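You operate a simulated robot arm through the tools that you are given. There is no shell and no other tool. Be economical: measure what you need, move in short steps, check, and stop when the job is done.

Carry out the task below with a simulated two-armed robot. There is one attempt and no reset: what you move stays moved.

TASK
Take the roll from the cork top of the wooden bench and leave it on the top of the wooden table. Shut the right cream door. Shut the lower drawer. Pick up the P80 sleeve carton from the top of the white table with one hand, pass it to the other hand and put it on the middle of the wooden table. Take the low carton on the top of the white table and put it away on the top of the low bench. Push the top drawer shut. Put the foam scrap from the cork top of the wooden bench on the top of the open cabinet. Open the right grey door, put the foam block on the top of the wooden table away on the upper right shelf of the grey cupboard, then shut the door. Do these in any order. Set down upright: sleeve carton.

The check looks at the end state, three seconds after you hand in, the way a careful person would. Anything else that was tipped, shoved, dropped, spilled or broken makes it a failure.

THE ROBOT
Two 7-joint arms with two-finger parallel grippers on one trunk, on a base that drives. Base frame: it is fixed to the floor where the robot stands at the start and does not move with it; the origin is under the middle of the robot, x ahead of it, y to its left, z up. Readings come in mm, rad, newtons and seconds.
The left shoulder is at the start at [60, 147, 543], the right one opposite. With the tool pointing down near the work surface each hand reaches from about 100 to 640 mm from the robot's upright axis, wherever it stands, measured 20 degrees to its own side. Places, roughly: foam block (13x7x5 cm) [-2200, 4400, 900]; foam scrap (8x5x3 cm) [800, 100, 900]; low carton [-3500, 3250, 750]; lower drawer [800, 0, 500]; middle of the wooden table [-1800, 4100, 900]; right cream door [800, -200, 300]; right grey door [-1200, 2700, 400]; roll (5x5x17 cm) [800, 0, 1000]; sleeve carton [-3000, 2500, 750]; top drawer [800, 0, 700]; top of the low bench (18x62 cm) [-1860, 1680, 340]; top of the open cabinet [-500, -1200, 700]; top of the wooden table [-1800, 4000, 900]; upper right shelf of the grey cupboard [-900, 2900, 500]. Payload 3.43 kg a hand.
The tool frame of a hand sits at the grasp point between the pads (the TCP): z along the fingers, y along the line on which they close. The tips reach 30 mm beyond it. The gripper opens to 94 mm. The fingers are 28 mm wide and 10 mm thick; the gripper's body (50 by 96 mm) begins 55 mm behind the TCP.
Orientation is that of the tool frame in the base frame, as a unit quaternion [x, y, z, w]. With the fingers straight down and closing along the base's y, the tool's x points along the base's -x, its y along +y and its z along -z.

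THE INTERFACE
- The arms move only by the tool servo_tool. It takes "left_moves", "right_moves" or both (then of equal length, played together; a hand with none holds still); each is a list of rows, each a list of 7 numbers: the turn, a rotation vector about the tool's x, y, z in units of 180 degrees (1.0 is 180 degrees), then the shift along the tool's x, y, z in units of 400 mm (1.0 is 400 mm), then the opening, from 0 (shut) to 1 (fully open). In form: [[ax, ay, az, x, y, z, gripper], ...]. A call has 1 to 12 rows; each row is the pose to reach, as a shift and turn from the pose commanded when the call began, along the tool's axes at that moment. A call with a number of a shift or a turn outside -1 to 1 is refused whole. A row lasts 0.2 s, in which the tool goes at most 50 mm and 0.15 rad; a call with a longer step from one row to the next is refused whole, and so is a gripper value outside its range. Where a pose cannot be reached the arm comes as near as it can. A force on the tool above 40 N (or 10 N above the force at the start of the call, whichever is more), or a blocked arm, ends the call early, and 0.2 s more pass. The fingers move at their own pace (about 72 mm/s each) and stop on an object; they squeeze with about 23 N. The grip force told is the motor's: it shows also when the fingers shut on nothing. Time passes only in rows, and 0.2 s behind the last, so rows that repeat a pose let the fingers close. The reply holds the time, the measured pose of the TCP, the force on the tool along the base axes, the opening and the grip force, in the units named above and with some noise, with the torque about the TCP (base axes, N m) and any sound that the robot's microphone picked up.
- Cameras (640 x 400 px; columns grow to the right, rows downward): "scene" is now at [55.9, -17.9, 1173]; the picture's right is [-0.19, -0.98, 0.00], its down [-0.59, 0.12, -0.80] and it looks along [0.78, -0.15, -0.60] (base axes); focal length 261 px, centre (320, 200). "left" rides on the left gripper at [76, -14, -102] in its tool frame; the picture's right is [0.18, 0.98, 0.00], its down [-0.75, 0.14, -0.64] and it looks along [-0.63, 0.12, 0.77] (tool axes); focal length 243 px, centre (320, 200). "right" rides on the right gripper at [76, 14, -103] in its tool frame; the picture's right is [-0.18, 0.98, 0.00], its down [-0.75, -0.14, -0.64] and it looks along [-0.63, -0.12, 0.77] (tool axes); focal length 243 px, centre (320, 200). There is no depth. A picture from a camera that has moved, and an enlarged one, comes with that camera's place and axes in the base frame and with its lens.
- capture(camera): a new picture of that camera. It takes no simulated time.
- slide_trunk(by): slides the trunk up (or, below 0, down) by that many mm; the arms and the scene camera ride with it, the base frame stays. It gives what a move gives, with no picture.
- roll_base(legs): drives the robot by 1 to 6 legs, each [ahead, left, turn to the left] in mm, mm and rad, along the robot's own axes; the way and the turn of a leg run together, so that a leg with both is an arc; at most 1500 mm and 3.142 rad a leg. The arms and the cameras ride along, it lands a little off, and it stops where it bumps. It gives what a move gives.
- head_to(pan, tilt): turns the head with the scene camera to pan (to the left, within 1.501 rad either way) and tilt (down, from -0.506 to 1.204), counted from straight ahead of the robot. It gives what a move gives.
- inspect(camera, box): a new picture of the part [left, top, right, bottom] of that camera's present view, enlarged. It takes no simulated time.
- job_done(): hands the job in; it is judged then, once.

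Work in short steps. Places have to be worked out from the pictures, the camera data and where the tool is seen: move nearer, look again, correct. Check each grasp and each placing, and mend what went wrong. You have 483 turns and 226 pictures in all, those below and enlarged ones among them. Open the grippers and draw the arms clear of the work before you hand the job in, unless the task says otherwise.

The tools are called after ">>>" as a command line: name --argument value ..., lists and objects as JSON in quotes. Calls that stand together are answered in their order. servo_tool: Moves the arms, as the interface text tells. Its arguments: {"type":"object","properties":{"left_moves":{"type":"array"},"right_moves":{"type":"array"}},"required":[]} The other tools are called the same way: slide_trunk (by) slides the trunk up or down; roll_base (legs) drives the base; head_to (pan, tilt) turns the head that bears the scene camera; capture (camera) takes a picture; inspect (camera, box) takes an enlarged picture of a part of a camera's view; job_done () hands the job in.

At the start:

```text
time: 0.0
left_tcp_pos: [294.5, 102.6, 999.6]
left_ee_rot: [0.0, 1.0, 0.0, 0.001]
left_force: [0.1, -0.1, 0.1]
left_moment: [-0.02, 0.01, 0.02]
left_gripper_width: 93.8
left_grasp_force: 0.0
right_tcp_pos: [273.9, -150.0, 999.2]
right_ee_rot: [0.0, 1.0, 0.0, 0.001]
right_force: [0.8, -0.3, -0.3]
right_moment: [0.01, -0.01, -0.02]
right_gripper_width: 94.0
right_grasp_force: 0.0
trunk travel left (down, up): [-250.0, 0.0]
robot x, y, heading: [2.6, 1.4, 0.002]
head pan, tilt: [-0.194, 0.644]
```

scene: 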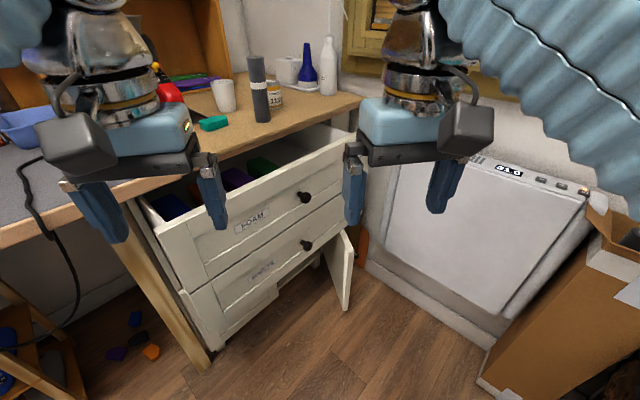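
right: 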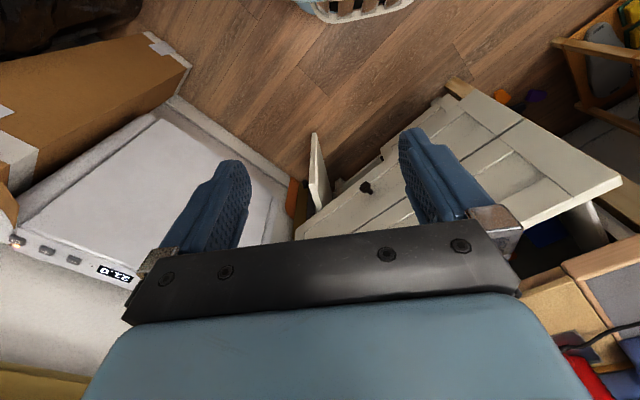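
left: 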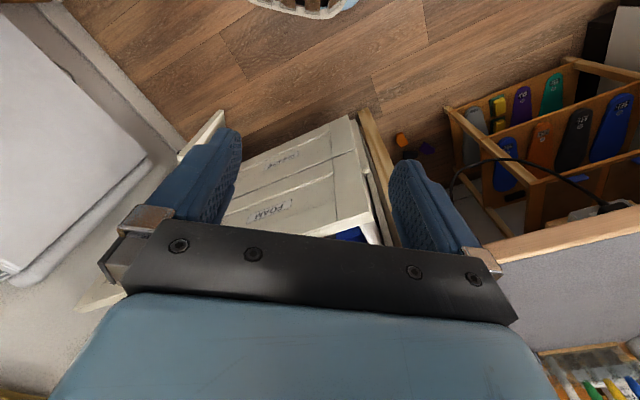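

The scene shows the bench with the roll, green scrap and both drawers open. First I look around with the head to find the bench's orientation and the rest of the room.

>>> inspect --camera "scene" --box '[130, 40, 370, 190]'

>>> inspect --camera "scene" --box '[120, 150, 400, 370]'

>>> head_to --pan 1.4 --tilt 0.3

>>> capture --camera "scene"

>>> head_to --pan -1.45 --tilt 0.3

>>> capture --camera "scene"

```text
2.67 times, centred on (250, 115) of scene
camera zoom: at [55.9, -17.9, 1173.0], right [-0.19, -0.98, 0.0], down [-0.59, 0.12, -0.8], along [0.78, -0.15, -0.6], focal length 695 px, centre (507, 427)
```

zoom: 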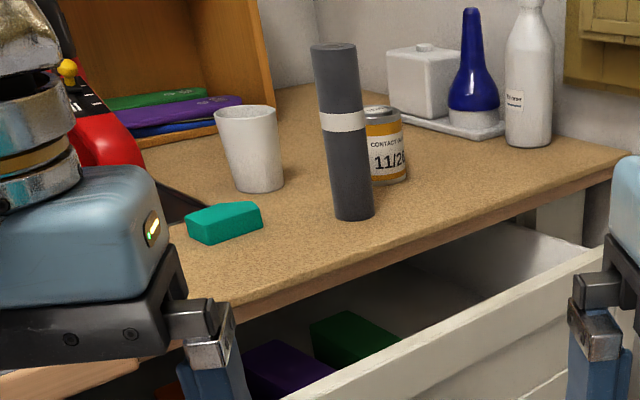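

```text
1.82 times, centred on (260, 260) of scene
camera zoom: at [55.9, -17.9, 1173.0], right [-0.19, -0.98, 0.0], down [-0.59, 0.12, -0.8], along [0.78, -0.15, -0.6], focal length 474 px, centre (429, 91)
```

zoom: 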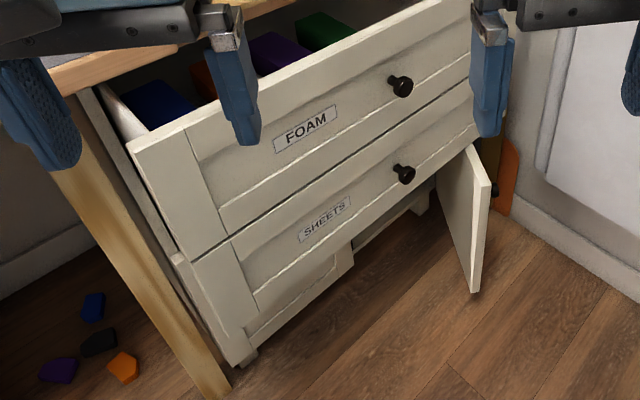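

```text
time: 1.7
left_tcp_pos: [294.5, 103.7, 999.6]
left_ee_rot: [0.0, 1.0, 0.0, 0.0]
left_force: [0.3, 0.3, -0.8]
left_moment: [-0.03, 0.02, 0.02]
left_gripper_width: 94.1
left_grasp_force: 0.1
right_tcp_pos: [273.3, -149.4, 999.0]
right_ee_rot: [0.0, 1.0, 0.0, 0.001]
right_force: [-0.4, 0.0, -0.6]
right_moment: [-0.01, -0.02, 0.0]
right_gripper_width: 94.0
right_grasp_force: 0.0
trunk travel left (down, up): [-250.0, 0.0]
robot x, y, heading: [-4.8, -0.9, -0.002]
head pan, tilt: [1.4, 0.3]
```

```text
220 pictures are left
camera scene: at [-13.5, 90.9, 1204.4], right [0.99, -0.17, 0.0], down [-0.05, -0.29, -0.96], along [0.16, 0.94, -0.3], focal length 261 px, centre (320, 200)
```

scene: 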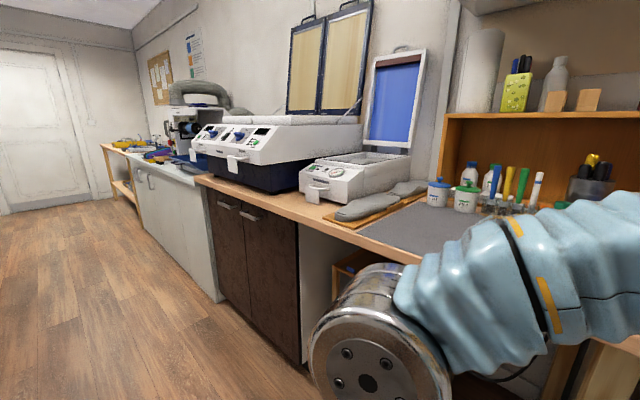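

```text
time: 4.2
left_tcp_pos: [294.0, 103.3, 999.2]
left_ee_rot: [0.0, 1.0, -0.001, -0.001]
left_force: [-0.5, -0.3, 0.3]
left_moment: [0.05, -0.01, -0.02]
left_gripper_width: 93.8
left_grasp_force: 0.0
right_tcp_pos: [272.4, -149.4, 998.6]
right_ee_rot: [0.0, 1.0, 0.0, 0.001]
right_force: [0.6, -0.3, 0.7]
right_moment: [0.04, 0.01, 0.03]
right_gripper_width: 93.9
right_grasp_force: 0.1
trunk travel left (down, up): [-250.0, 0.0]
robot x, y, heading: [1.1, 1.5, -0.0]
head pan, tilt: [-1.45, 0.3]
```

```text
219 pictures are left
camera scene: at [-18.2, -93.8, 1204.4], right [-0.99, -0.12, 0.0], down [-0.04, 0.29, -0.96], along [0.12, -0.95, -0.3], focal length 261 px, centre (320, 200)
```

scene: 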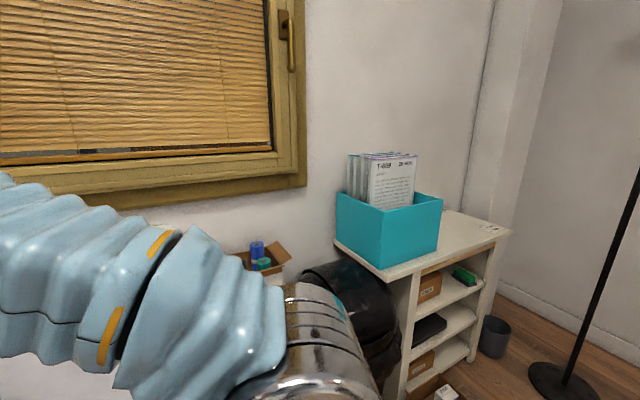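

The bench face appears turned about 0.62 rad to the left. I turn to face it and shift right so the drawers are ahead, then look again.

>>> roll_base --legs '[[0, 0, 0.62], [0, -300, 0]]'

>>> head_to --pan 0 --tilt 0.75

>>> capture --camera "scene"

```text
time: 7.9
left_tcp_pos: [354.9, 10.4, 999.5]
left_ee_rot: [-0.307, 0.952, 0.0, 0.0]
left_force: [0.0, 0.3, -0.7]
left_moment: [0.0, -0.01, 0.0]
left_gripper_width: 93.8
left_grasp_force: 0.1
right_tcp_pos: [485.0, -205.3, 999.4]
right_ee_rot: [-0.307, 0.952, 0.001, 0.001]
right_force: [0.1, -1.2, 0.6]
right_moment: [0.0, 0.01, 0.01]
right_gripper_width: 93.9
right_grasp_force: 0.0
trunk travel left (down, up): [-250.0, 0.0]
robot x, y, heading: [173.1, -245.9, 0.627]
head pan, tilt: [-1.45, 0.3]
```

```text
time: 9.5
left_tcp_pos: [355.3, 11.0, 1000.0]
left_ee_rot: [-0.306, 0.952, 0.0, 0.0]
left_force: [-0.3, 0.4, -0.6]
left_moment: [0.01, 0.01, 0.02]
left_gripper_width: 94.1
left_grasp_force: 0.1
right_tcp_pos: [485.6, -205.6, 999.0]
right_ee_rot: [-0.306, 0.952, 0.0, 0.001]
right_force: [0.3, -0.4, -0.1]
right_moment: [0.0, 0.01, -0.03]
right_gripper_width: 94.1
right_grasp_force: 0.1
trunk travel left (down, up): [-250.0, 0.0]
robot x, y, heading: [175.3, -246.1, 0.62]
head pan, tilt: [0.0, 0.75]
```

```text
218 pictures are left
camera scene: at [219.3, -214.5, 1164.0], right [0.58, -0.81, 0.0], down [-0.55, -0.4, -0.73], along [0.59, 0.43, -0.68], focal length 261 px, centre (320, 200)
```

scene: 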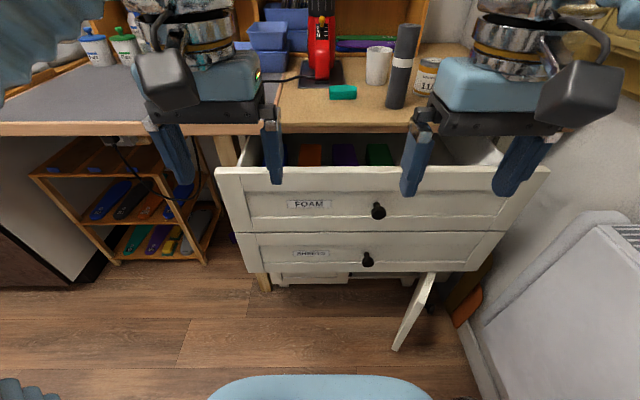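

The bench is square to the robot: drawer fronts at about 490 mm ahead (top one z 644–842, lower 451–640), knobs at about 131 mm right. I bring the right hand, fingers shut and tilted 45° forward, in front of the top drawer.

>>> servo_tool --right_moves '[[0, -0.0417, 0, -0.052, 0.005, 0.083, 0], [0, -0.0833, 0, -0.103, 0.01, 0.166, 0], [0, -0.125, 0, -0.155, 0.015, 0.249, 0], [0, -0.1667, 0, -0.207, 0.02, 0.332, 0], [0, -0.2083, 0, -0.258, 0.025, 0.415, 0], [0, -0.25, 0, -0.31, 0.03, 0.4975, 0], [0, -0.25, 0, -0.31, 0.03, 0.4975, 0]]'

>>> capture --camera "scene"

```text
time: 11.1
left_tcp_pos: [355.0, 11.1, 999.5]
left_ee_rot: [-0.307, 0.952, 0.0, 0.0]
left_force: [-0.4, -1.0, 0.4]
left_moment: [-0.01, -0.03, -0.01]
left_gripper_width: 94.0
left_grasp_force: 0.1
right_tcp_pos: [580.0, -124.5, 800.4]
right_ee_rot: [-0.283, 0.879, 0.117, 0.365]
right_force: [-0.1, -0.1, -0.2]
right_moment: [0.01, 0.03, 0.01]
right_gripper_width: 0.0
right_grasp_force: 22.9
trunk travel left (down, up): [-250.0, 0.0]
robot x, y, heading: [174.0, -245.5, 0.626]
head pan, tilt: [0.0, 0.75]
```

```text
217 pictures are left
camera scene: at [219.2, -214.4, 1164.0], right [0.58, -0.81, 0.0], down [-0.55, -0.4, -0.73], along [0.59, 0.43, -0.68], focal length 261 px, centre (320, 200)
```

scene: 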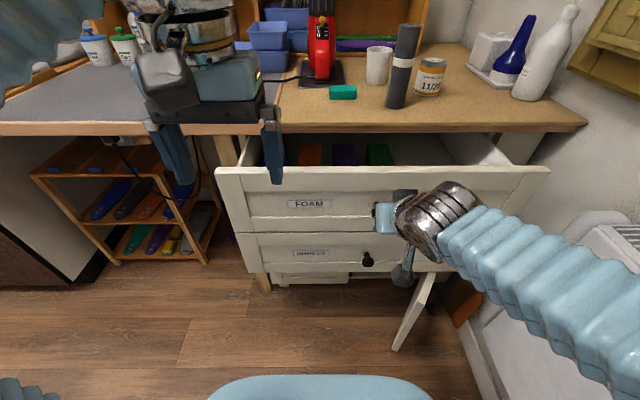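

The hand is in front of the top drawer at z 800. I push forward until the force stops it.

>>> servo_tool --right_moves '[[0, 0, 0, -0.035, 0, 0.035, 0], [0, 0, 0, -0.07, 0, 0.07, 0], [0, 0, 0, -0.105, 0, 0.105, 0], [0, 0, 0, -0.14, 0, 0.14, 0], [0, 0, 0, -0.17, 0, 0.17, 0], [0, 0, 0, -0.2, 0, 0.2, 0], [0, 0, 0, -0.23, 0, 0.23, 0], [0, 0, 0, -0.26, 0, 0.26, 0], [0, 0, 0, -0.285, 0, 0.285, 0], [0, 0, 0, -0.31, 0, 0.31, 0], [0, 0, 0, -0.33, 0, 0.33, 0]]'

>>> capture --camera "scene"

```text
time: 13.5
left_tcp_pos: [355.9, 11.2, 1000.1]
left_ee_rot: [-0.307, 0.952, 0.001, 0.0]
left_force: [0.0, 0.6, 0.8]
left_moment: [0.0, 0.05, 0.01]
left_gripper_width: 94.2
left_grasp_force: 0.0
right_tcp_pos: [732.1, -14.0, 800.6]
right_ee_rot: [-0.283, 0.879, 0.117, 0.365]
right_force: [-0.3, -0.5, -0.4]
right_moment: [-0.01, 0.01, 0.0]
right_gripper_width: 0.0
right_grasp_force: 23.4
trunk travel left (down, up): [-250.0, 0.0]
robot x, y, heading: [173.6, -243.5, 0.624]
head pan, tilt: [0.0, 0.75]
```

```text
216 pictures are left
camera scene: at [219.3, -214.4, 1163.9], right [0.58, -0.81, 0.0], down [-0.55, -0.4, -0.73], along [0.59, 0.43, -0.68], focal length 261 px, centre (320, 200)
```

scene: 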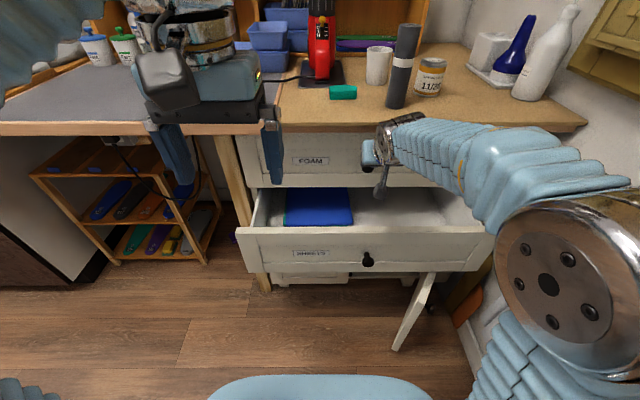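

The drawer moved nicely but no resistance yet. I push on in small steps until it is stopped.

>>> servo_tool --right_moves '[[0, 0, 0, -0.015, 0, 0.015, 0], [0, 0, 0, -0.03, 0, 0.03, 0], [0, 0, 0, -0.045, 0, 0.045, 0], [0, 0, 0, -0.06, 0, 0.06, 0], [0, 0, 0, -0.075, 0, 0.075, 0], [0, 0, 0, -0.09, 0, 0.09, 0]]'

>>> capture --camera "scene"

```text
time: 14.2
left_tcp_pos: [351.7, 8.5, 1000.3]
left_ee_rot: [-0.306, 0.952, 0.001, 0.001]
left_force: [1.0, -0.3, -0.7]
left_moment: [0.04, 0.0, -0.04]
left_gripper_width: 94.0
left_grasp_force: 0.1
right_tcp_pos: [742.0, -7.8, 800.2]
right_ee_rot: [-0.284, 0.88, 0.116, 0.361]
right_force: [-21.1, -19.2, 17.1]
right_moment: [-0.18, 0.35, 0.2]
right_gripper_width: 0.1
right_grasp_force: 22.5
trunk travel left (down, up): [-250.0, 0.0]
robot x, y, heading: [173.8, -246.4, 0.62]
head pan, tilt: [0.0, 0.75]
stopped in row 3 (right hand): the force on the tool passed its limit at 52 N (the readings are from after the stop); the commanded pose is now the measured one
```

```text
215 pictures are left
camera scene: at [216.1, -216.8, 1164.6], right [0.58, -0.81, 0.0], down [-0.55, -0.4, -0.73], along [0.6, 0.43, -0.68], focal length 261 px, centre (320, 200)
```

scene: 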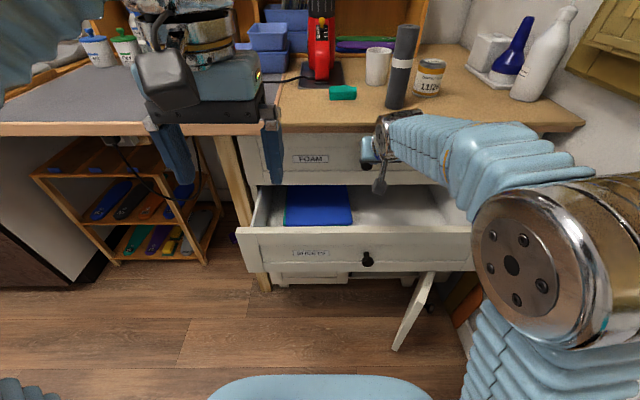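

The top drawer is shut (blocked at 52 N). I draw back and lower in front of the lower drawer.

>>> servo_tool --right_moves '[[0, 0, 0, 0.071, 0, -0.071, 0], [0, 0, 0, 0.142, 0, -0.142, 0], [0, 0, 0, 0.213, 0, -0.213, 0], [0, 0, 0, 0.284, 0, -0.284, 0], [0, 0, 0, 0.36, 0, -0.36, 0], [0, 0, 0, 0.44, 0, -0.28, 0], [0, 0, 0, 0.52, 0, -0.2, 0], [0, 0, 0, 0.6, 0, -0.12, 0], [0, 0, 0, 0.687, 0, -0.033, 0], [0, 0, 0, 0.687, 0, -0.033, 0]]'

>>> capture --camera "scene"

```text
time: 16.4
left_tcp_pos: [354.6, 11.3, 998.7]
left_ee_rot: [-0.307, 0.952, 0.0, -0.001]
left_force: [-0.3, -0.5, 0.3]
left_moment: [0.0, -0.02, 0.01]
left_gripper_width: 94.0
left_grasp_force: 0.0
right_tcp_pos: [603.9, -89.1, 629.4]
right_ee_rot: [-0.284, 0.881, 0.116, 0.36]
right_force: [0.3, 0.4, 0.0]
right_moment: [-0.01, 0.0, 0.0]
right_gripper_width: 0.0
right_grasp_force: 23.0
right hand out of reach, approached as far as the arm can: row 8, 9, 10
trunk travel left (down, up): [-250.0, 0.0]
robot x, y, heading: [176.9, -242.0, 0.622]
head pan, tilt: [0.0, 0.75]
```

```text
214 pictures are left
camera scene: at [219.1, -214.5, 1164.0], right [0.58, -0.81, 0.0], down [-0.55, -0.4, -0.73], along [0.59, 0.43, -0.68], focal length 261 px, centre (320, 200)
```

scene: 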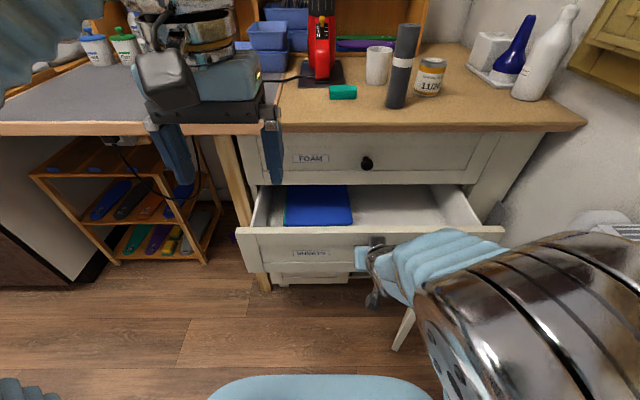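

The hand is near the lower drawer's face at tip height ≈608, above the knob. I push forward.

>>> servo_tool --right_moves '[[0, 0, 0, -0.035, 0, 0.035, 0], [0, 0, 0, -0.07, 0, 0.07, 0], [0, 0, 0, -0.105, 0, 0.105, 0], [0, 0, 0, -0.14, 0, 0.14, 0], [0, 0, 0, -0.175, 0, 0.175, 0], [0, 0, 0, -0.21, 0, 0.21, 0], [0, 0, 0, -0.24, 0, 0.24, 0], [0, 0, 0, -0.27, 0, 0.27, 0], [0, 0, 0, -0.3, 0, 0.3, 0], [0, 0, 0, -0.33, 0, 0.33, 0], [0, 0, 0, -0.36, 0, 0.36, 0], [0, 0, 0, -0.38, 0, 0.38, 0]]'

>>> capture --camera "scene"

```text
time: 18.8
left_tcp_pos: [353.6, 9.7, 1000.5]
left_ee_rot: [-0.306, 0.952, 0.0, 0.001]
left_force: [0.5, 1.2, -0.5]
left_moment: [0.0, -0.03, 0.01]
left_gripper_width: 93.8
left_grasp_force: 0.1
right_tcp_pos: [750.9, 17.7, 626.9]
right_ee_rot: [-0.284, 0.881, 0.115, 0.359]
right_force: [-15.4, -11.2, 8.6]
right_moment: [0.05, -0.01, 0.01]
right_gripper_width: 0.0
right_grasp_force: 22.4
right hand out of reach, approached as far as the arm can: row 10, 11
trunk travel left (down, up): [-250.0, 0.0]
robot x, y, heading: [171.2, -244.6, 0.626]
head pan, tilt: [0.0, 0.75]
stopped in row 11 (right hand): the force on the tool passed its limit at 56 N (the readings are from after the stop); the commanded pose is now the measured one
```

```text
213 pictures are left
camera scene: at [217.1, -215.8, 1164.3], right [0.58, -0.81, 0.0], down [-0.55, -0.4, -0.73], along [0.6, 0.43, -0.68], focal length 261 px, centre (320, 200)
```

scene: 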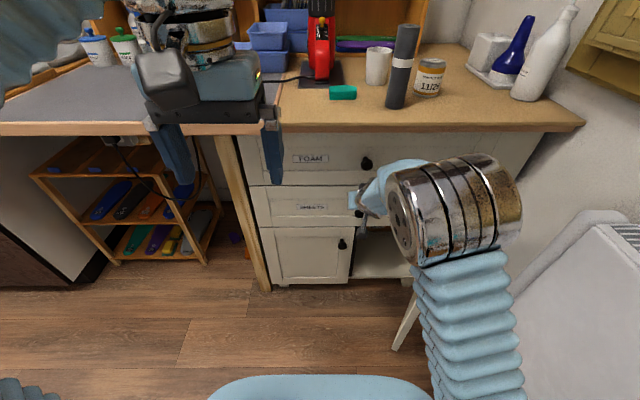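

Both drawers look shut. I draw the hand back up and inspect the drawer fronts and the door.

>>> servo_tool --right_moves '[[0, 0, 0, 0.08, 0, -0.08, 0], [0, 0, 0, 0.16, 0, -0.16, 0], [0, 0, 0, 0.24, 0, -0.24, 0], [0, 0, 0, 0.32, 0, -0.32, 0], [0, 0, 0, 0.36, 0, -0.36, 0], [0, 0, 0, 0.28, 0, -0.44, 0], [0, 0, 0, 0.2, 0, -0.52, 0], [0, 0, 0, 0.12, 0, -0.6, 0], [0, 0, 0, 0.06, 0, -0.66, 0], [0, 0, 0, 0.06, 0.08, -0.66, 0]]'

>>> inspect --camera "scene" --box '[220, 110, 540, 360]'

```text
time: 20.9
left_tcp_pos: [354.9, 10.0, 999.5]
left_ee_rot: [-0.305, 0.952, 0.0, 0.0]
left_force: [0.9, -0.2, -0.2]
left_moment: [-0.02, 0.04, -0.02]
left_gripper_width: 93.9
left_grasp_force: 0.0
right_tcp_pos: [570.7, -72.3, 797.6]
right_ee_rot: [-0.284, 0.882, 0.114, 0.358]
right_force: [0.2, -0.5, -0.1]
right_moment: [0.01, -0.03, 0.0]
right_gripper_width: 0.0
right_grasp_force: 23.3
right hand out of reach, approached as far as the arm can: row 5
trunk travel left (down, up): [-250.0, 0.0]
robot x, y, heading: [175.7, -248.0, 0.623]
head pan, tilt: [0.0, 0.75]
```

```text
1.60 times, centred on (380, 235) of scene
camera zoom: at [218.9, -215.1, 1164.0], right [0.58, -0.81, 0.0], down [-0.55, -0.4, -0.73], along [0.59, 0.43, -0.68], focal length 417 px, centre (224, 144)
```

zoom: 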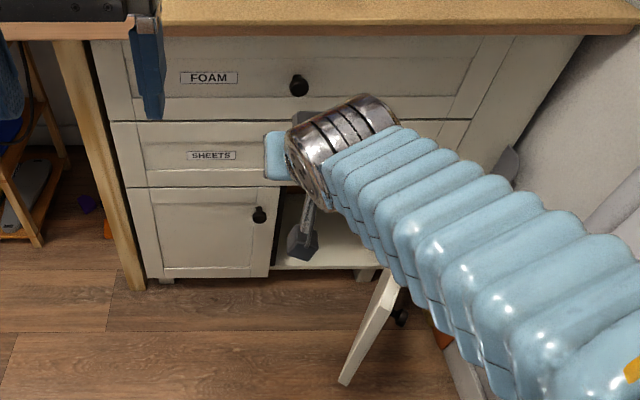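

Drawers are flush. The right cream door hinges at its right side (about 625 ahead, 440 right) and stands about 55° open. I lower the trunk so the right hand can push it.

>>> slide_trunk --by -200

>>> servo_tool --right_moves '[[-0.028, 0, -0.028, 0, -0.11, 0, 0], [-0.056, 0, -0.056, 0, -0.22, 0, 0], [-0.084, 0, -0.084, 0, -0.33, 0, 0], [-0.1125, 0, -0.1125, 0, -0.44, 0, 0], [-0.1125, 0, -0.1125, 0.02, -0.55, -0.02, 0], [-0.1125, 0, -0.1125, 0.04, -0.66, -0.04, 0], [-0.1125, 0, -0.1125, 0.05, -0.73, -0.05, 0], [-0.1125, 0, -0.1125, 0.05, -0.73, -0.05, 0]]'

>>> capture --camera "scene"

>>> capture --camera "right"

```text
time: 23.1
left_tcp_pos: [353.6, 10.1, 799.2]
left_ee_rot: [-0.306, 0.952, 0.0, 0.001]
left_force: [0.1, -0.1, -0.9]
left_moment: [0.01, 0.03, 0.0]
left_gripper_width: 93.9
left_grasp_force: 0.0
right_tcp_pos: [570.7, -73.0, 597.9]
right_ee_rot: [-0.285, 0.881, 0.115, 0.359]
right_force: [-0.5, 0.4, -0.6]
right_moment: [0.02, 0.02, -0.01]
right_gripper_width: 0.1
right_grasp_force: 23.2
trunk travel left (down, up): [-50.0, 200.0]
robot x, y, heading: [172.7, -244.9, 0.626]
head pan, tilt: [0.0, 0.75]
```

```text
time: 24.9
left_tcp_pos: [352.5, 12.6, 799.4]
left_ee_rot: [-0.307, 0.952, -0.001, 0.001]
left_force: [0.4, -0.2, -0.5]
left_moment: [-0.03, 0.0, -0.04]
left_gripper_width: 93.8
left_grasp_force: 0.1
right_tcp_pos: [714.9, -321.2, 599.3]
right_ee_rot: [-0.497, 0.783, 0.203, 0.315]
right_force: [0.6, -0.7, 0.2]
right_moment: [0.03, 0.02, -0.01]
right_gripper_width: 0.0
right_grasp_force: 23.6
trunk travel left (down, up): [-50.0, 200.0]
robot x, y, heading: [178.6, -245.3, 0.625]
head pan, tilt: [0.0, 0.75]
```

```text
211 pictures are left
camera scene: at [216.5, -212.0, 963.6], right [0.58, -0.81, 0.0], down [-0.55, -0.4, -0.73], along [0.6, 0.42, -0.68], focal length 261 px, centre (320, 200)
```

scene: 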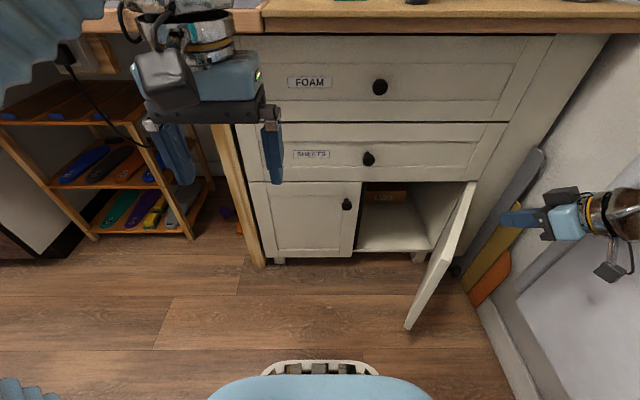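

```text
210 pictures are left
camera right: at [648.8, -429.0, 620.2], right [-0.83, 0.54, 0.13], down [0.17, 0.02, 0.98], along [0.53, 0.84, -0.11], focal length 243 px, centre (320, 200)
```

right: 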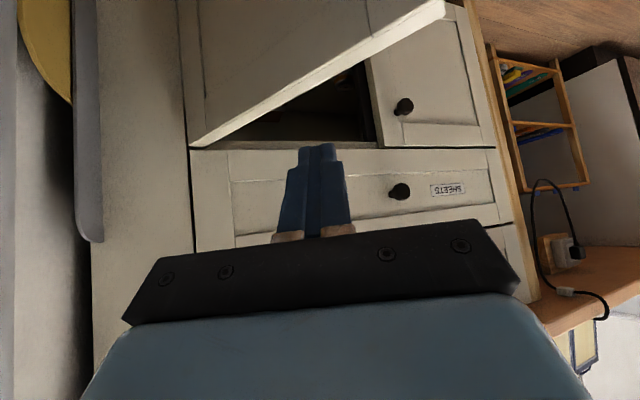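

The hand is to the right of the open door with its fingers angled left. I lower it to TCP z≈450.

>>> servo_tool --right_moves '[[0, 0, 0, 0.066, 0, 0.066, 0], [0, 0, 0, 0.132, 0, 0.132, 0], [0, 0, 0, 0.198, 0, 0.198, 0], [0, 0, 0, 0.265, 0, 0.265, 0], [0, 0, 0, 0.265, 0, 0.265, 0]]'

>>> capture --camera "scene"

```text
time: 26.1
left_tcp_pos: [351.9, 14.1, 798.7]
left_ee_rot: [-0.307, 0.952, -0.004, 0.001]
left_force: [0.6, 0.3, -0.1]
left_moment: [-0.02, 0.03, 0.01]
left_gripper_width: 93.9
left_grasp_force: 0.1
right_tcp_pos: [714.6, -321.9, 453.5]
right_ee_rot: [-0.498, 0.781, 0.2, 0.319]
right_force: [0.8, 0.1, -0.3]
right_moment: [-0.04, -0.01, 0.02]
right_gripper_width: 0.0
right_grasp_force: 22.8
trunk travel left (down, up): [-50.0, 200.0]
robot x, y, heading: [177.1, -241.6, 0.623]
head pan, tilt: [0.0, 0.75]
```

```text
209 pictures are left
camera scene: at [215.3, -210.9, 964.2], right [0.58, -0.81, 0.01], down [-0.55, -0.4, -0.73], along [0.6, 0.42, -0.68], focal length 261 px, centre (320, 200)
```

scene: 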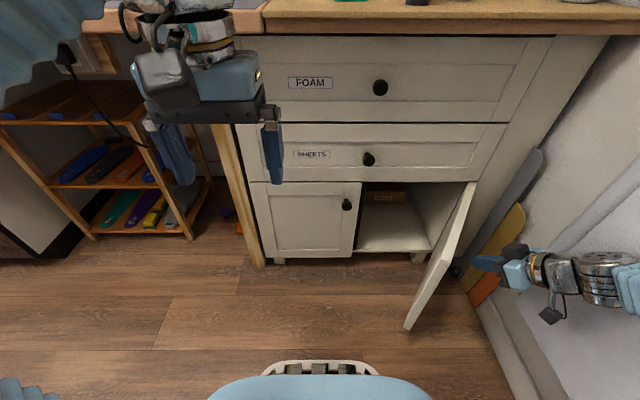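

Clear of the door's outer face. I sweep left and forward along the door's closing arc.

>>> servo_tool --right_moves '[[0, 0, 0, -0.032, 0.0375, 0.032, 0], [0, 0, 0, -0.062, 0.075, 0.062, 0], [0, 0, 0, -0.094, 0.1125, 0.094, 0], [0, 0, 0, -0.136, 0.1225, 0.136, 0], [0, 0, 0, -0.177, 0.1325, 0.177, 0], [0, 0, 0, -0.219, 0.145, 0.219, 0], [0, 0, 0, -0.262, 0.155, 0.262, 0], [0, 0, 0, -0.303, 0.145, 0.303, 0], [0, 0, 0, -0.342, 0.1325, 0.342, 0], [0, 0, 0, -0.382, 0.1225, 0.382, 0], [0, 0, 0, -0.421, 0.11, 0.421, 0]]'

>>> capture --camera "scene"

```text
time: 28.5
left_tcp_pos: [355.8, 10.7, 799.8]
left_ee_rot: [-0.305, 0.952, 0.0, 0.0]
left_force: [0.1, -0.9, 0.1]
left_moment: [-0.01, -0.01, -0.02]
left_gripper_width: 93.9
left_grasp_force: 0.1
right_tcp_pos: [780.0, -93.3, 447.5]
right_ee_rot: [-0.492, 0.785, 0.202, 0.319]
right_force: [0.5, -0.1, -0.4]
right_moment: [-0.01, 0.05, 0.01]
right_gripper_width: 0.0
right_grasp_force: 22.6
trunk travel left (down, up): [-50.0, 200.0]
robot x, y, heading: [176.6, -244.2, 0.623]
head pan, tilt: [0.0, 0.75]
```

```text
208 pictures are left
camera scene: at [218.6, -214.8, 964.0], right [0.58, -0.81, 0.0], down [-0.55, -0.4, -0.73], along [0.59, 0.43, -0.68], focal length 261 px, centre (320, 200)
```

scene: 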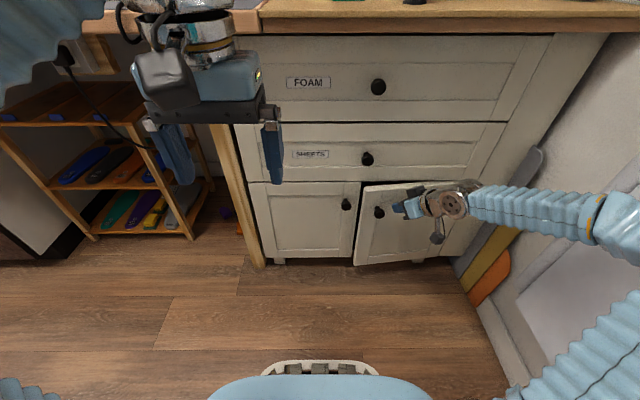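

Almost shut. I push straight forward in small steps until it stops.

>>> servo_tool --right_moves '[[0, 0, 0, -0.019, -0.014, 0.019, 0], [0, 0, 0, -0.037, -0.029, 0.037, 0], [0, 0, 0, -0.056, -0.043, 0.056, 0], [0, 0, 0, -0.074, -0.057, 0.074, 0], [0, 0, 0, -0.093, -0.072, 0.093, 0], [0, 0, 0, -0.112, -0.086, 0.112, 0]]'

>>> capture --camera "scene"

```text
time: 29.6
left_tcp_pos: [339.1, 19.7, 801.7]
left_ee_rot: [-0.304, 0.953, -0.007, 0.005]
left_force: [0.2, -0.1, 0.3]
left_moment: [-0.02, -0.02, -0.02]
left_gripper_width: 94.0
left_grasp_force: 0.2
right_tcp_pos: [807.3, -60.8, 464.0]
right_ee_rot: [-0.502, 0.78, 0.182, 0.326]
right_force: [-33.3, -55.8, 14.5]
right_moment: [-0.31, 0.01, -0.45]
right_gripper_width: 0.1
right_grasp_force: 23.2
trunk travel left (down, up): [-50.0, 200.0]
robot x, y, heading: [166.4, -240.7, 0.616]
head pan, tilt: [0.0, 0.75]
stopped in row 5 (right hand): the force on the tool passed its limit at 54 N (the readings are from after the stop); the commanded pose is now the measured one
```

```text
207 pictures are left
camera scene: at [200.3, -202.5, 965.4], right [0.58, -0.81, 0.02], down [-0.54, -0.4, -0.74], along [0.6, 0.42, -0.68], focal length 261 px, centre (320, 200)
```

scene: 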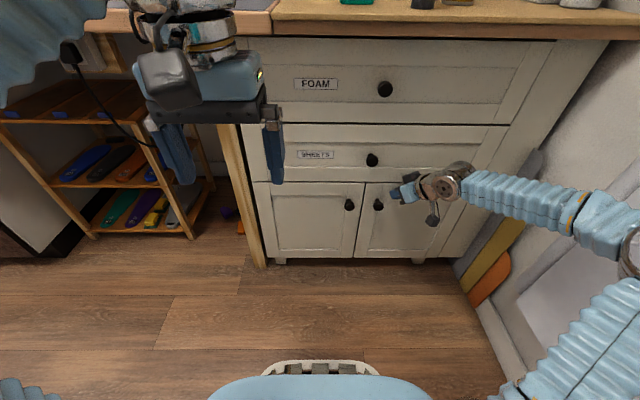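

The door is shut. I pull the hand straight back, then check the fronts.

>>> servo_tool --right_moves '[[0, 0, 0, 0.04, 0.02, -0.04, 0], [0, 0, 0, 0.1, 0.06, -0.1, 0], [0, 0, 0, 0.16, 0.1, -0.16, 0], [0, 0, 0, 0.22, 0.14, -0.22, 0], [0, 0, 0, 0.28, 0.18, -0.28, 0], [0, 0, 0, 0.34, 0.2, -0.34, 0], [0, 0, 0, 0.34, 0.2, -0.34, 0]]'

>>> slide_trunk --by 200

>>> capture --camera "scene"

```text
time: 29.9
left_tcp_pos: [341.4, 19.5, 799.6]
left_ee_rot: [-0.306, 0.952, -0.004, 0.004]
left_force: [-0.4, 0.3, 0.1]
left_moment: [0.01, -0.01, 0.01]
left_gripper_width: 93.7
left_grasp_force: 0.0
right_tcp_pos: [807.3, -60.7, 464.0]
right_ee_rot: [-0.503, 0.78, 0.179, 0.327]
right_force: [-19.4, -38.6, 10.4]
right_moment: [-0.2, -0.01, -0.37]
right_gripper_width: 0.0
right_grasp_force: 23.0
trunk travel left (down, up): [-50.0, 200.0]
robot x, y, heading: [169.2, -238.7, 0.621]
head pan, tilt: [0.0, 0.75]
stopped in row 1 (right hand): the force on the tool passed its limit at 110 N (the readings are from after the stop); the commanded pose is now the measured one
```

```text
time: 32.0
left_tcp_pos: [352.0, 11.5, 999.4]
left_ee_rot: [-0.305, 0.952, 0.001, 0.001]
left_force: [0.0, 0.0, 0.2]
left_moment: [0.02, 0.0, -0.01]
left_gripper_width: 94.1
left_grasp_force: 0.0
right_tcp_pos: [813.5, -67.2, 654.1]
right_ee_rot: [-0.498, 0.784, 0.185, 0.321]
right_force: [-18.2, -33.1, -23.8]
right_moment: [-0.96, 0.75, -0.31]
right_gripper_width: 0.0
right_grasp_force: 22.8
trunk travel left (down, up): [-250.0, 0.0]
robot x, y, heading: [168.2, -243.3, 0.623]
head pan, tilt: [0.0, 0.75]
```

```text
206 pictures are left
camera scene: at [213.4, -211.7, 1164.2], right [0.58, -0.81, 0.0], down [-0.56, -0.4, -0.73], along [0.59, 0.43, -0.68], focal length 261 px, centre (320, 200)
```

scene: 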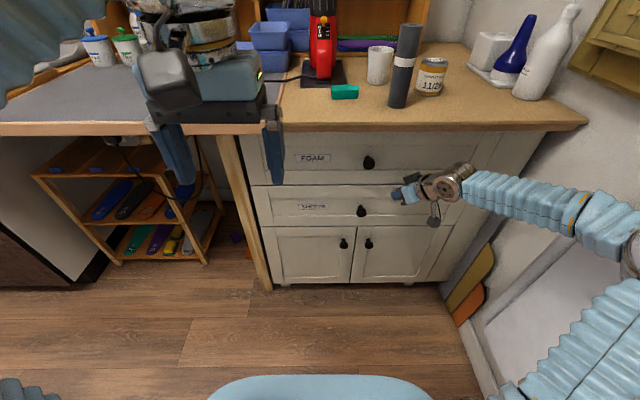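

The retreat had been cut off by the residual push; nothing seems disturbed. I pull straight back in smaller steps.

>>> servo_tool --right_moves '[[0, 0, 0, 0.02, 0.01, -0.02, 0], [0, 0, 0, 0.05, 0.03, -0.05, 0], [0, 0, 0, 0.1, 0.06, -0.1, 0], [0, 0, 0, 0.16, 0.1, -0.16, 0], [0, 0, 0, 0.22, 0.14, -0.22, 0], [0, 0, 0, 0.28, 0.18, -0.28, 0], [0, 0, 0, 0.34, 0.2, -0.34, 0], [0, 0, 0, 0.34, 0.2, -0.34, 0]]'

```text
time: 33.8
left_tcp_pos: [349.4, 14.7, 999.2]
left_ee_rot: [-0.305, 0.952, 0.0, 0.0]
left_force: [-0.8, -0.1, 0.5]
left_moment: [0.03, 0.01, 0.0]
left_gripper_width: 94.0
left_grasp_force: 0.0
right_tcp_pos: [655.7, -202.9, 658.7]
right_ee_rot: [-0.499, 0.781, 0.189, 0.324]
right_force: [-0.5, 0.0, -0.1]
right_moment: [0.02, -0.01, -0.01]
right_gripper_width: 0.2
right_grasp_force: 22.6
trunk travel left (down, up): [-250.0, 0.0]
robot x, y, heading: [169.6, -237.6, 0.625]
head pan, tilt: [0.0, 0.75]
```

The hand is clear. I bring it back to a straight-down pose, raised and open, ready for the roll.

>>> servo_tool --right_moves '[[0.006, 0.024, 0.015, -0.059, 0.037, -0.076, 0], [0.012, 0.049, 0.03, -0.117, 0.074, -0.152, 0.2], [0.019, 0.073, 0.045, -0.176, 0.111, -0.227, 0.4], [0.025, 0.097, 0.06, -0.234, 0.148, -0.303, 0.6], [0.031, 0.122, 0.075, -0.293, 0.185, -0.379, 0.8], [0.037, 0.146, 0.09, -0.352, 0.222, -0.455, 1], [0.044, 0.171, 0.106, -0.41, 0.259, -0.531, 1], [0.05, 0.195, 0.121, -0.469, 0.296, -0.606, 1], [0.056, 0.219, 0.136, -0.527, 0.333, -0.682, 1], [0.0622, 0.2436, 0.1509, -0.586, 0.37, -0.758, 1], [0.0622, 0.2436, 0.1509, -0.586, 0.37, -0.758, 1]]'

>>> roll_base --legs '[[170, 0, 0]]'

>>> capture --camera "scene"

>>> capture --camera "right"

```text
time: 36.2
left_tcp_pos: [350.2, 14.4, 999.5]
left_ee_rot: [-0.305, 0.952, 0.0, -0.001]
left_force: [0.4, 1.0, -0.6]
left_moment: [-0.04, 0.02, -0.02]
left_gripper_width: 94.1
left_grasp_force: 0.1
right_tcp_pos: [532.9, -145.5, 980.6]
right_ee_rot: [-0.312, 0.95, -0.014, 0.009]
right_force: [-0.5, 0.9, -0.4]
right_moment: [-0.03, -0.01, -0.01]
right_gripper_width: 94.0
right_grasp_force: 0.1
right hand out of reach, approached as far as the arm can: row 10, 11
trunk travel left (down, up): [-250.0, 0.0]
robot x, y, heading: [167.8, -239.6, 0.622]
head pan, tilt: [0.0, 0.75]
```

```text
time: 37.7
left_tcp_pos: [486.8, 112.6, 999.6]
left_ee_rot: [-0.305, 0.952, 0.0, 0.001]
left_force: [-0.5, -0.1, -0.5]
left_moment: [-0.01, 0.02, -0.01]
left_gripper_width: 93.7
left_grasp_force: 0.0
right_tcp_pos: [668.6, -49.6, 980.6]
right_ee_rot: [-0.312, 0.95, -0.013, 0.009]
right_force: [-0.8, -0.3, -0.2]
right_moment: [0.0, -0.03, -0.03]
right_gripper_width: 93.8
right_grasp_force: 0.1
trunk travel left (down, up): [-250.0, 0.0]
robot x, y, heading: [306.5, -140.9, 0.626]
head pan, tilt: [0.0, 0.75]
```

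```text
205 pictures are left
camera scene: at [349.9, -111.8, 1164.0], right [0.58, -0.81, 0.0], down [-0.55, -0.4, -0.73], along [0.59, 0.43, -0.68], focal length 261 px, centre (320, 200)
```

scene: 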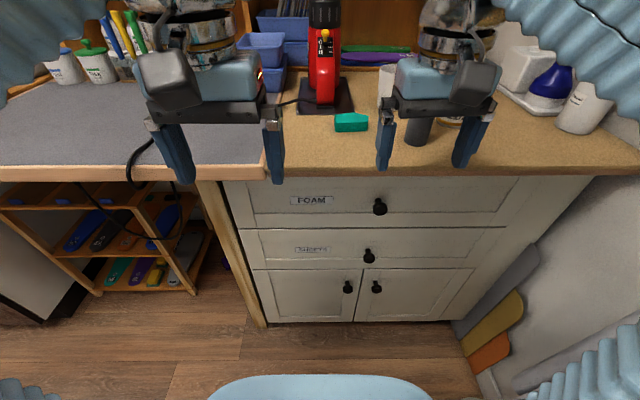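

```text
204 pictures are left
camera right: at [597.0, -80.9, 1082.6], right [-0.43, 0.9, -0.03], down [0.67, 0.35, 0.65], along [0.6, 0.26, -0.76], focal length 243 px, centre (320, 200)
```

right: 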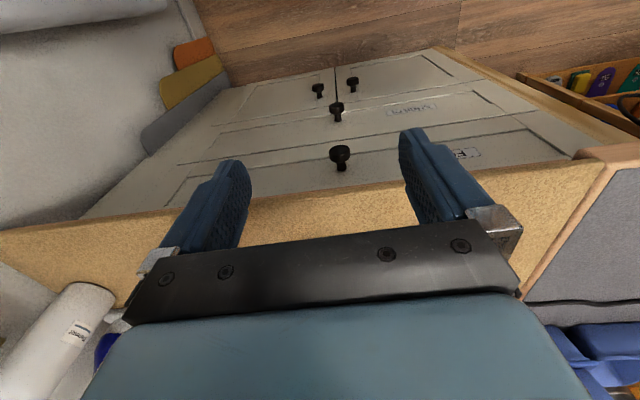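

The roll stands about 492 ahead, 185 right, top at about z 1065. I tilt the hand 60° forward so that the roll can pass beside the gripper body, keeping it short of the roll.

>>> servo_tool --right_moves '[[0, -0.042, 0, 0, -0.015, 0, 1], [0, -0.084, 0, 0, -0.03, 0, 1], [0, -0.126, 0, 0, -0.045, 0, 1], [0, -0.168, 0, 0, -0.06, 0, 1], [0, -0.21, 0, -0.02, -0.075, 0, 1], [0, -0.252, 0, -0.03, -0.09, 0, 1], [0, -0.293, 0, -0.04, -0.105, 0, 1], [0, -0.333, 0, -0.05, -0.117, 0, 1], [0, -0.333, 0, -0.05, -0.117, 0, 1]]'

>>> capture --camera "scene"

>>> capture --camera "right"

```text
time: 39.7
left_tcp_pos: [487.0, 112.4, 1000.4]
left_ee_rot: [-0.306, 0.952, 0.0, 0.001]
left_force: [0.5, -0.2, -0.1]
left_moment: [0.0, 0.01, -0.03]
left_gripper_width: 94.0
left_grasp_force: 0.1
right_tcp_pos: [713.1, -75.3, 981.8]
right_ee_rot: [-0.276, 0.818, 0.144, 0.483]
right_force: [0.0, -1.1, -0.2]
right_moment: [-0.02, -0.03, 0.01]
right_gripper_width: 93.9
right_grasp_force: 0.1
trunk travel left (down, up): [-250.0, 0.0]
robot x, y, heading: [304.8, -139.6, 0.622]
head pan, tilt: [0.0, 0.75]
```

```text
203 pictures are left
camera scene: at [350.0, -111.8, 1164.0], right [0.58, -0.81, 0.0], down [-0.55, -0.4, -0.73], along [0.59, 0.43, -0.68], focal length 261 px, centre (320, 200)
```

scene: 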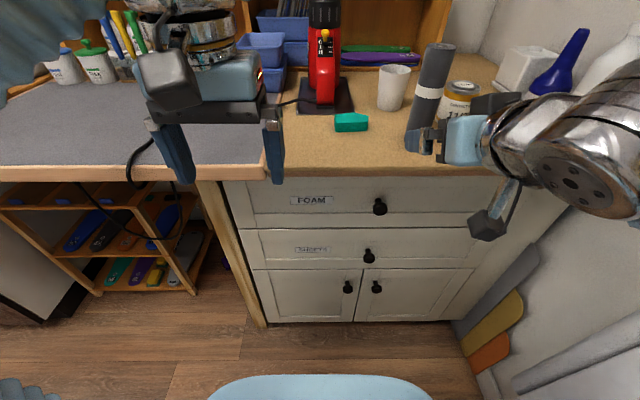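

```text
202 pictures are left
camera right: at [603.3, -139.0, 966.6], right [-0.51, 0.85, 0.13], down [-0.09, -0.2, 0.98], along [0.85, 0.49, 0.18], focal length 243 px, centre (320, 200)
```

right: 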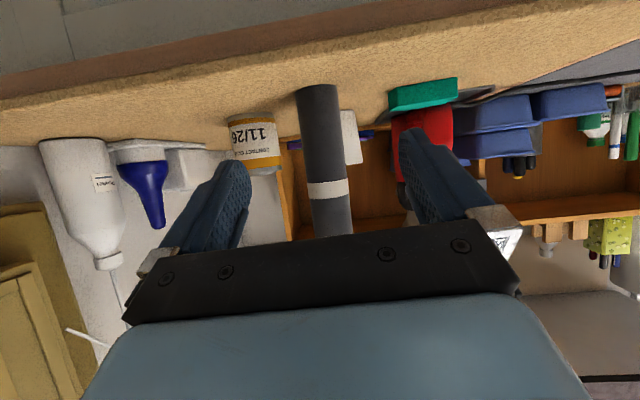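

The roll is centred between the fingers, about 125 mm further ahead. I advance straight forward and close.

>>> servo_tool --right_moves '[[0, 0, 0, -0.026, 0, 0.045, 1], [0, 0, 0, -0.052, 0, 0.09, 1], [0, 0, 0, -0.078, 0, 0.135, 1], [0, 0, 0, -0.104, 0, 0.18, 1], [0, 0, 0, -0.13, 0, 0.225, 1], [0, 0, 0, -0.156, 0, 0.27, 1], [0, 0, 0, -0.156, 0, 0.27, 1]]'

>>> capture --camera "right"

>>> capture --camera "scene"

```text
time: 41.3
left_tcp_pos: [486.8, 111.9, 999.2]
left_ee_rot: [-0.304, 0.953, 0.0, 0.002]
left_force: [0.0, 0.9, -0.1]
left_moment: [0.01, 0.0, -0.01]
left_gripper_width: 94.1
left_grasp_force: 0.0
right_tcp_pos: [813.3, -1.3, 983.3]
right_ee_rot: [-0.277, 0.818, 0.145, 0.482]
right_force: [0.1, -0.3, 0.3]
right_moment: [0.0, -0.01, -0.01]
right_gripper_width: 94.2
right_grasp_force: 0.1
trunk travel left (down, up): [-250.0, 0.0]
robot x, y, heading: [307.2, -144.6, 0.617]
head pan, tilt: [0.0, 0.75]
```

```text
201 pictures are left
camera right: at [703.8, -64.7, 967.7], right [-0.51, 0.85, 0.13], down [-0.08, -0.2, 0.98], along [0.85, 0.49, 0.17], focal length 243 px, centre (320, 200)
```

right: 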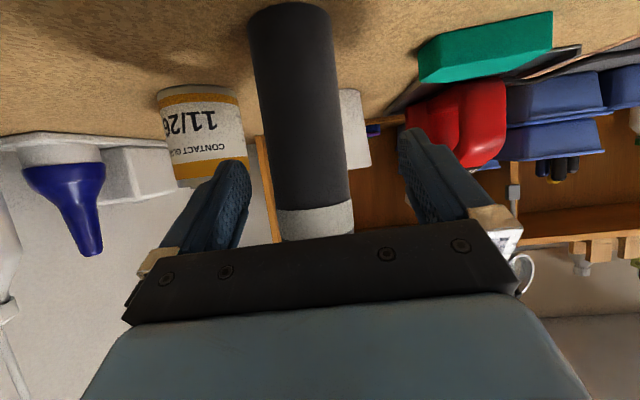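

```text
200 pictures are left
camera scene: at [350.2, -111.7, 1164.0], right [0.58, -0.81, 0.0], down [-0.55, -0.4, -0.73], along [0.59, 0.43, -0.68], focal length 261 px, centre (320, 200)
```

scene: 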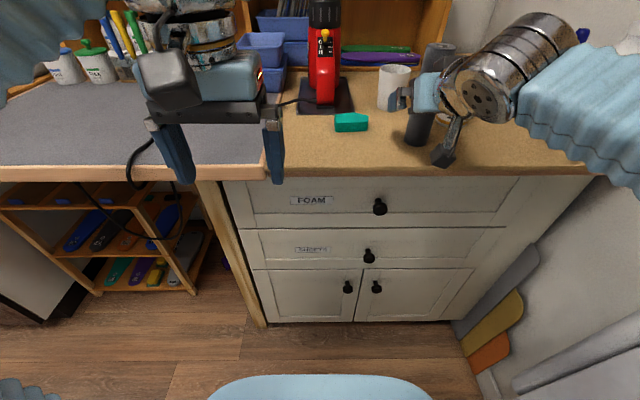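

The roll is slightly beyond and 5–7 mm off-centre; I correct by 15 mm ahead and 5 mm sideways and close.

>>> servo_tool --right_moves '[[0, 0, 0, -0.01, -0.007, 0.016, 1], [0, 0, 0, -0.02, -0.014, 0.033, 1], [0, 0, 0, -0.02, -0.014, 0.033, 0.7], [0, 0, 0, -0.02, -0.014, 0.033, 0.5], [0, 0, 0, -0.02, -0.014, 0.033, 0.2], [0, 0, 0, -0.02, -0.014, 0.033, 0.2], [0, 0, 0, -0.02, -0.014, 0.033, 0.2]]'

>>> capture --camera "right"

```text
time: 42.9
left_tcp_pos: [486.8, 112.9, 1001.1]
left_ee_rot: [-0.305, 0.952, 0.0, 0.001]
left_force: [0.4, -0.3, -0.3]
left_moment: [0.02, -0.01, 0.05]
left_gripper_width: 94.1
left_grasp_force: 0.0
right_tcp_pos: [828.8, 3.4, 983.6]
right_ee_rot: [-0.278, 0.818, 0.145, 0.483]
right_force: [-0.1, 1.0, 1.5]
right_moment: [0.1, 0.06, 0.01]
right_gripper_width: 47.1
right_grasp_force: 23.1
trunk travel left (down, up): [-250.0, 0.0]
robot x, y, heading: [305.3, -141.9, 0.62]
head pan, tilt: [0.0, 0.75]
```

```text
199 pictures are left
camera right: at [719.3, -60.4, 968.3], right [-0.51, 0.85, 0.13], down [-0.08, -0.2, 0.98], along [0.85, 0.49, 0.17], focal length 243 px, centre (320, 200)
```

right: 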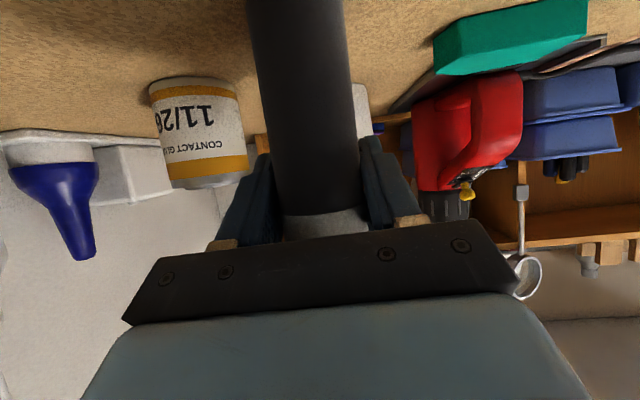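

Gripped (47 mm). I lift about 50 mm and draw back.

>>> servo_tool --right_moves '[[0, 0, 0, -0.03, 0, -0.017, 0.2], [0, 0, 0, -0.06, 0, -0.035, 0.2], [0, 0, 0, -0.1, 0, -0.06, 0.2], [0, 0, 0, -0.06, 0, -0.13, 0.2], [0, 0, 0, -0.02, 0, -0.2, 0.2], [0, 0, 0, 0.03, 0, -0.27, 0.2], [0, 0, 0, 0.08, 0, -0.36, 0.2], [0, 0, 0, 0.08, 0, -0.36, 0.2]]'

>>> capture --camera "scene"

```text
time: 44.7
left_tcp_pos: [486.4, 111.2, 999.3]
left_ee_rot: [-0.305, 0.952, 0.0, 0.001]
left_force: [-0.1, -0.3, -0.2]
left_moment: [0.01, -0.01, 0.0]
left_gripper_width: 94.2
left_grasp_force: 0.0
right_tcp_pos: [716.2, -79.0, 1026.7]
right_ee_rot: [-0.277, 0.818, 0.144, 0.482]
right_force: [-0.9, -0.9, -0.2]
right_moment: [0.01, -0.03, 0.03]
right_gripper_width: 47.1
right_grasp_force: 23.2
trunk travel left (down, up): [-250.0, 0.0]
robot x, y, heading: [308.5, -139.6, 0.622]
head pan, tilt: [0.0, 0.75]
```

```text
198 pictures are left
camera scene: at [349.9, -111.9, 1164.0], right [0.58, -0.81, 0.0], down [-0.55, -0.4, -0.73], along [0.59, 0.43, -0.68], focal length 261 px, centre (320, 200)
```

scene: 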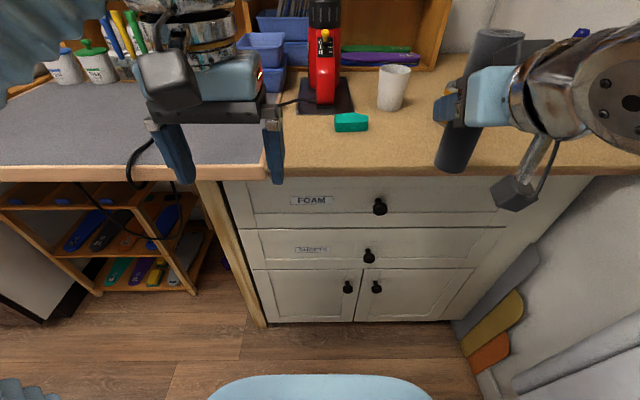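

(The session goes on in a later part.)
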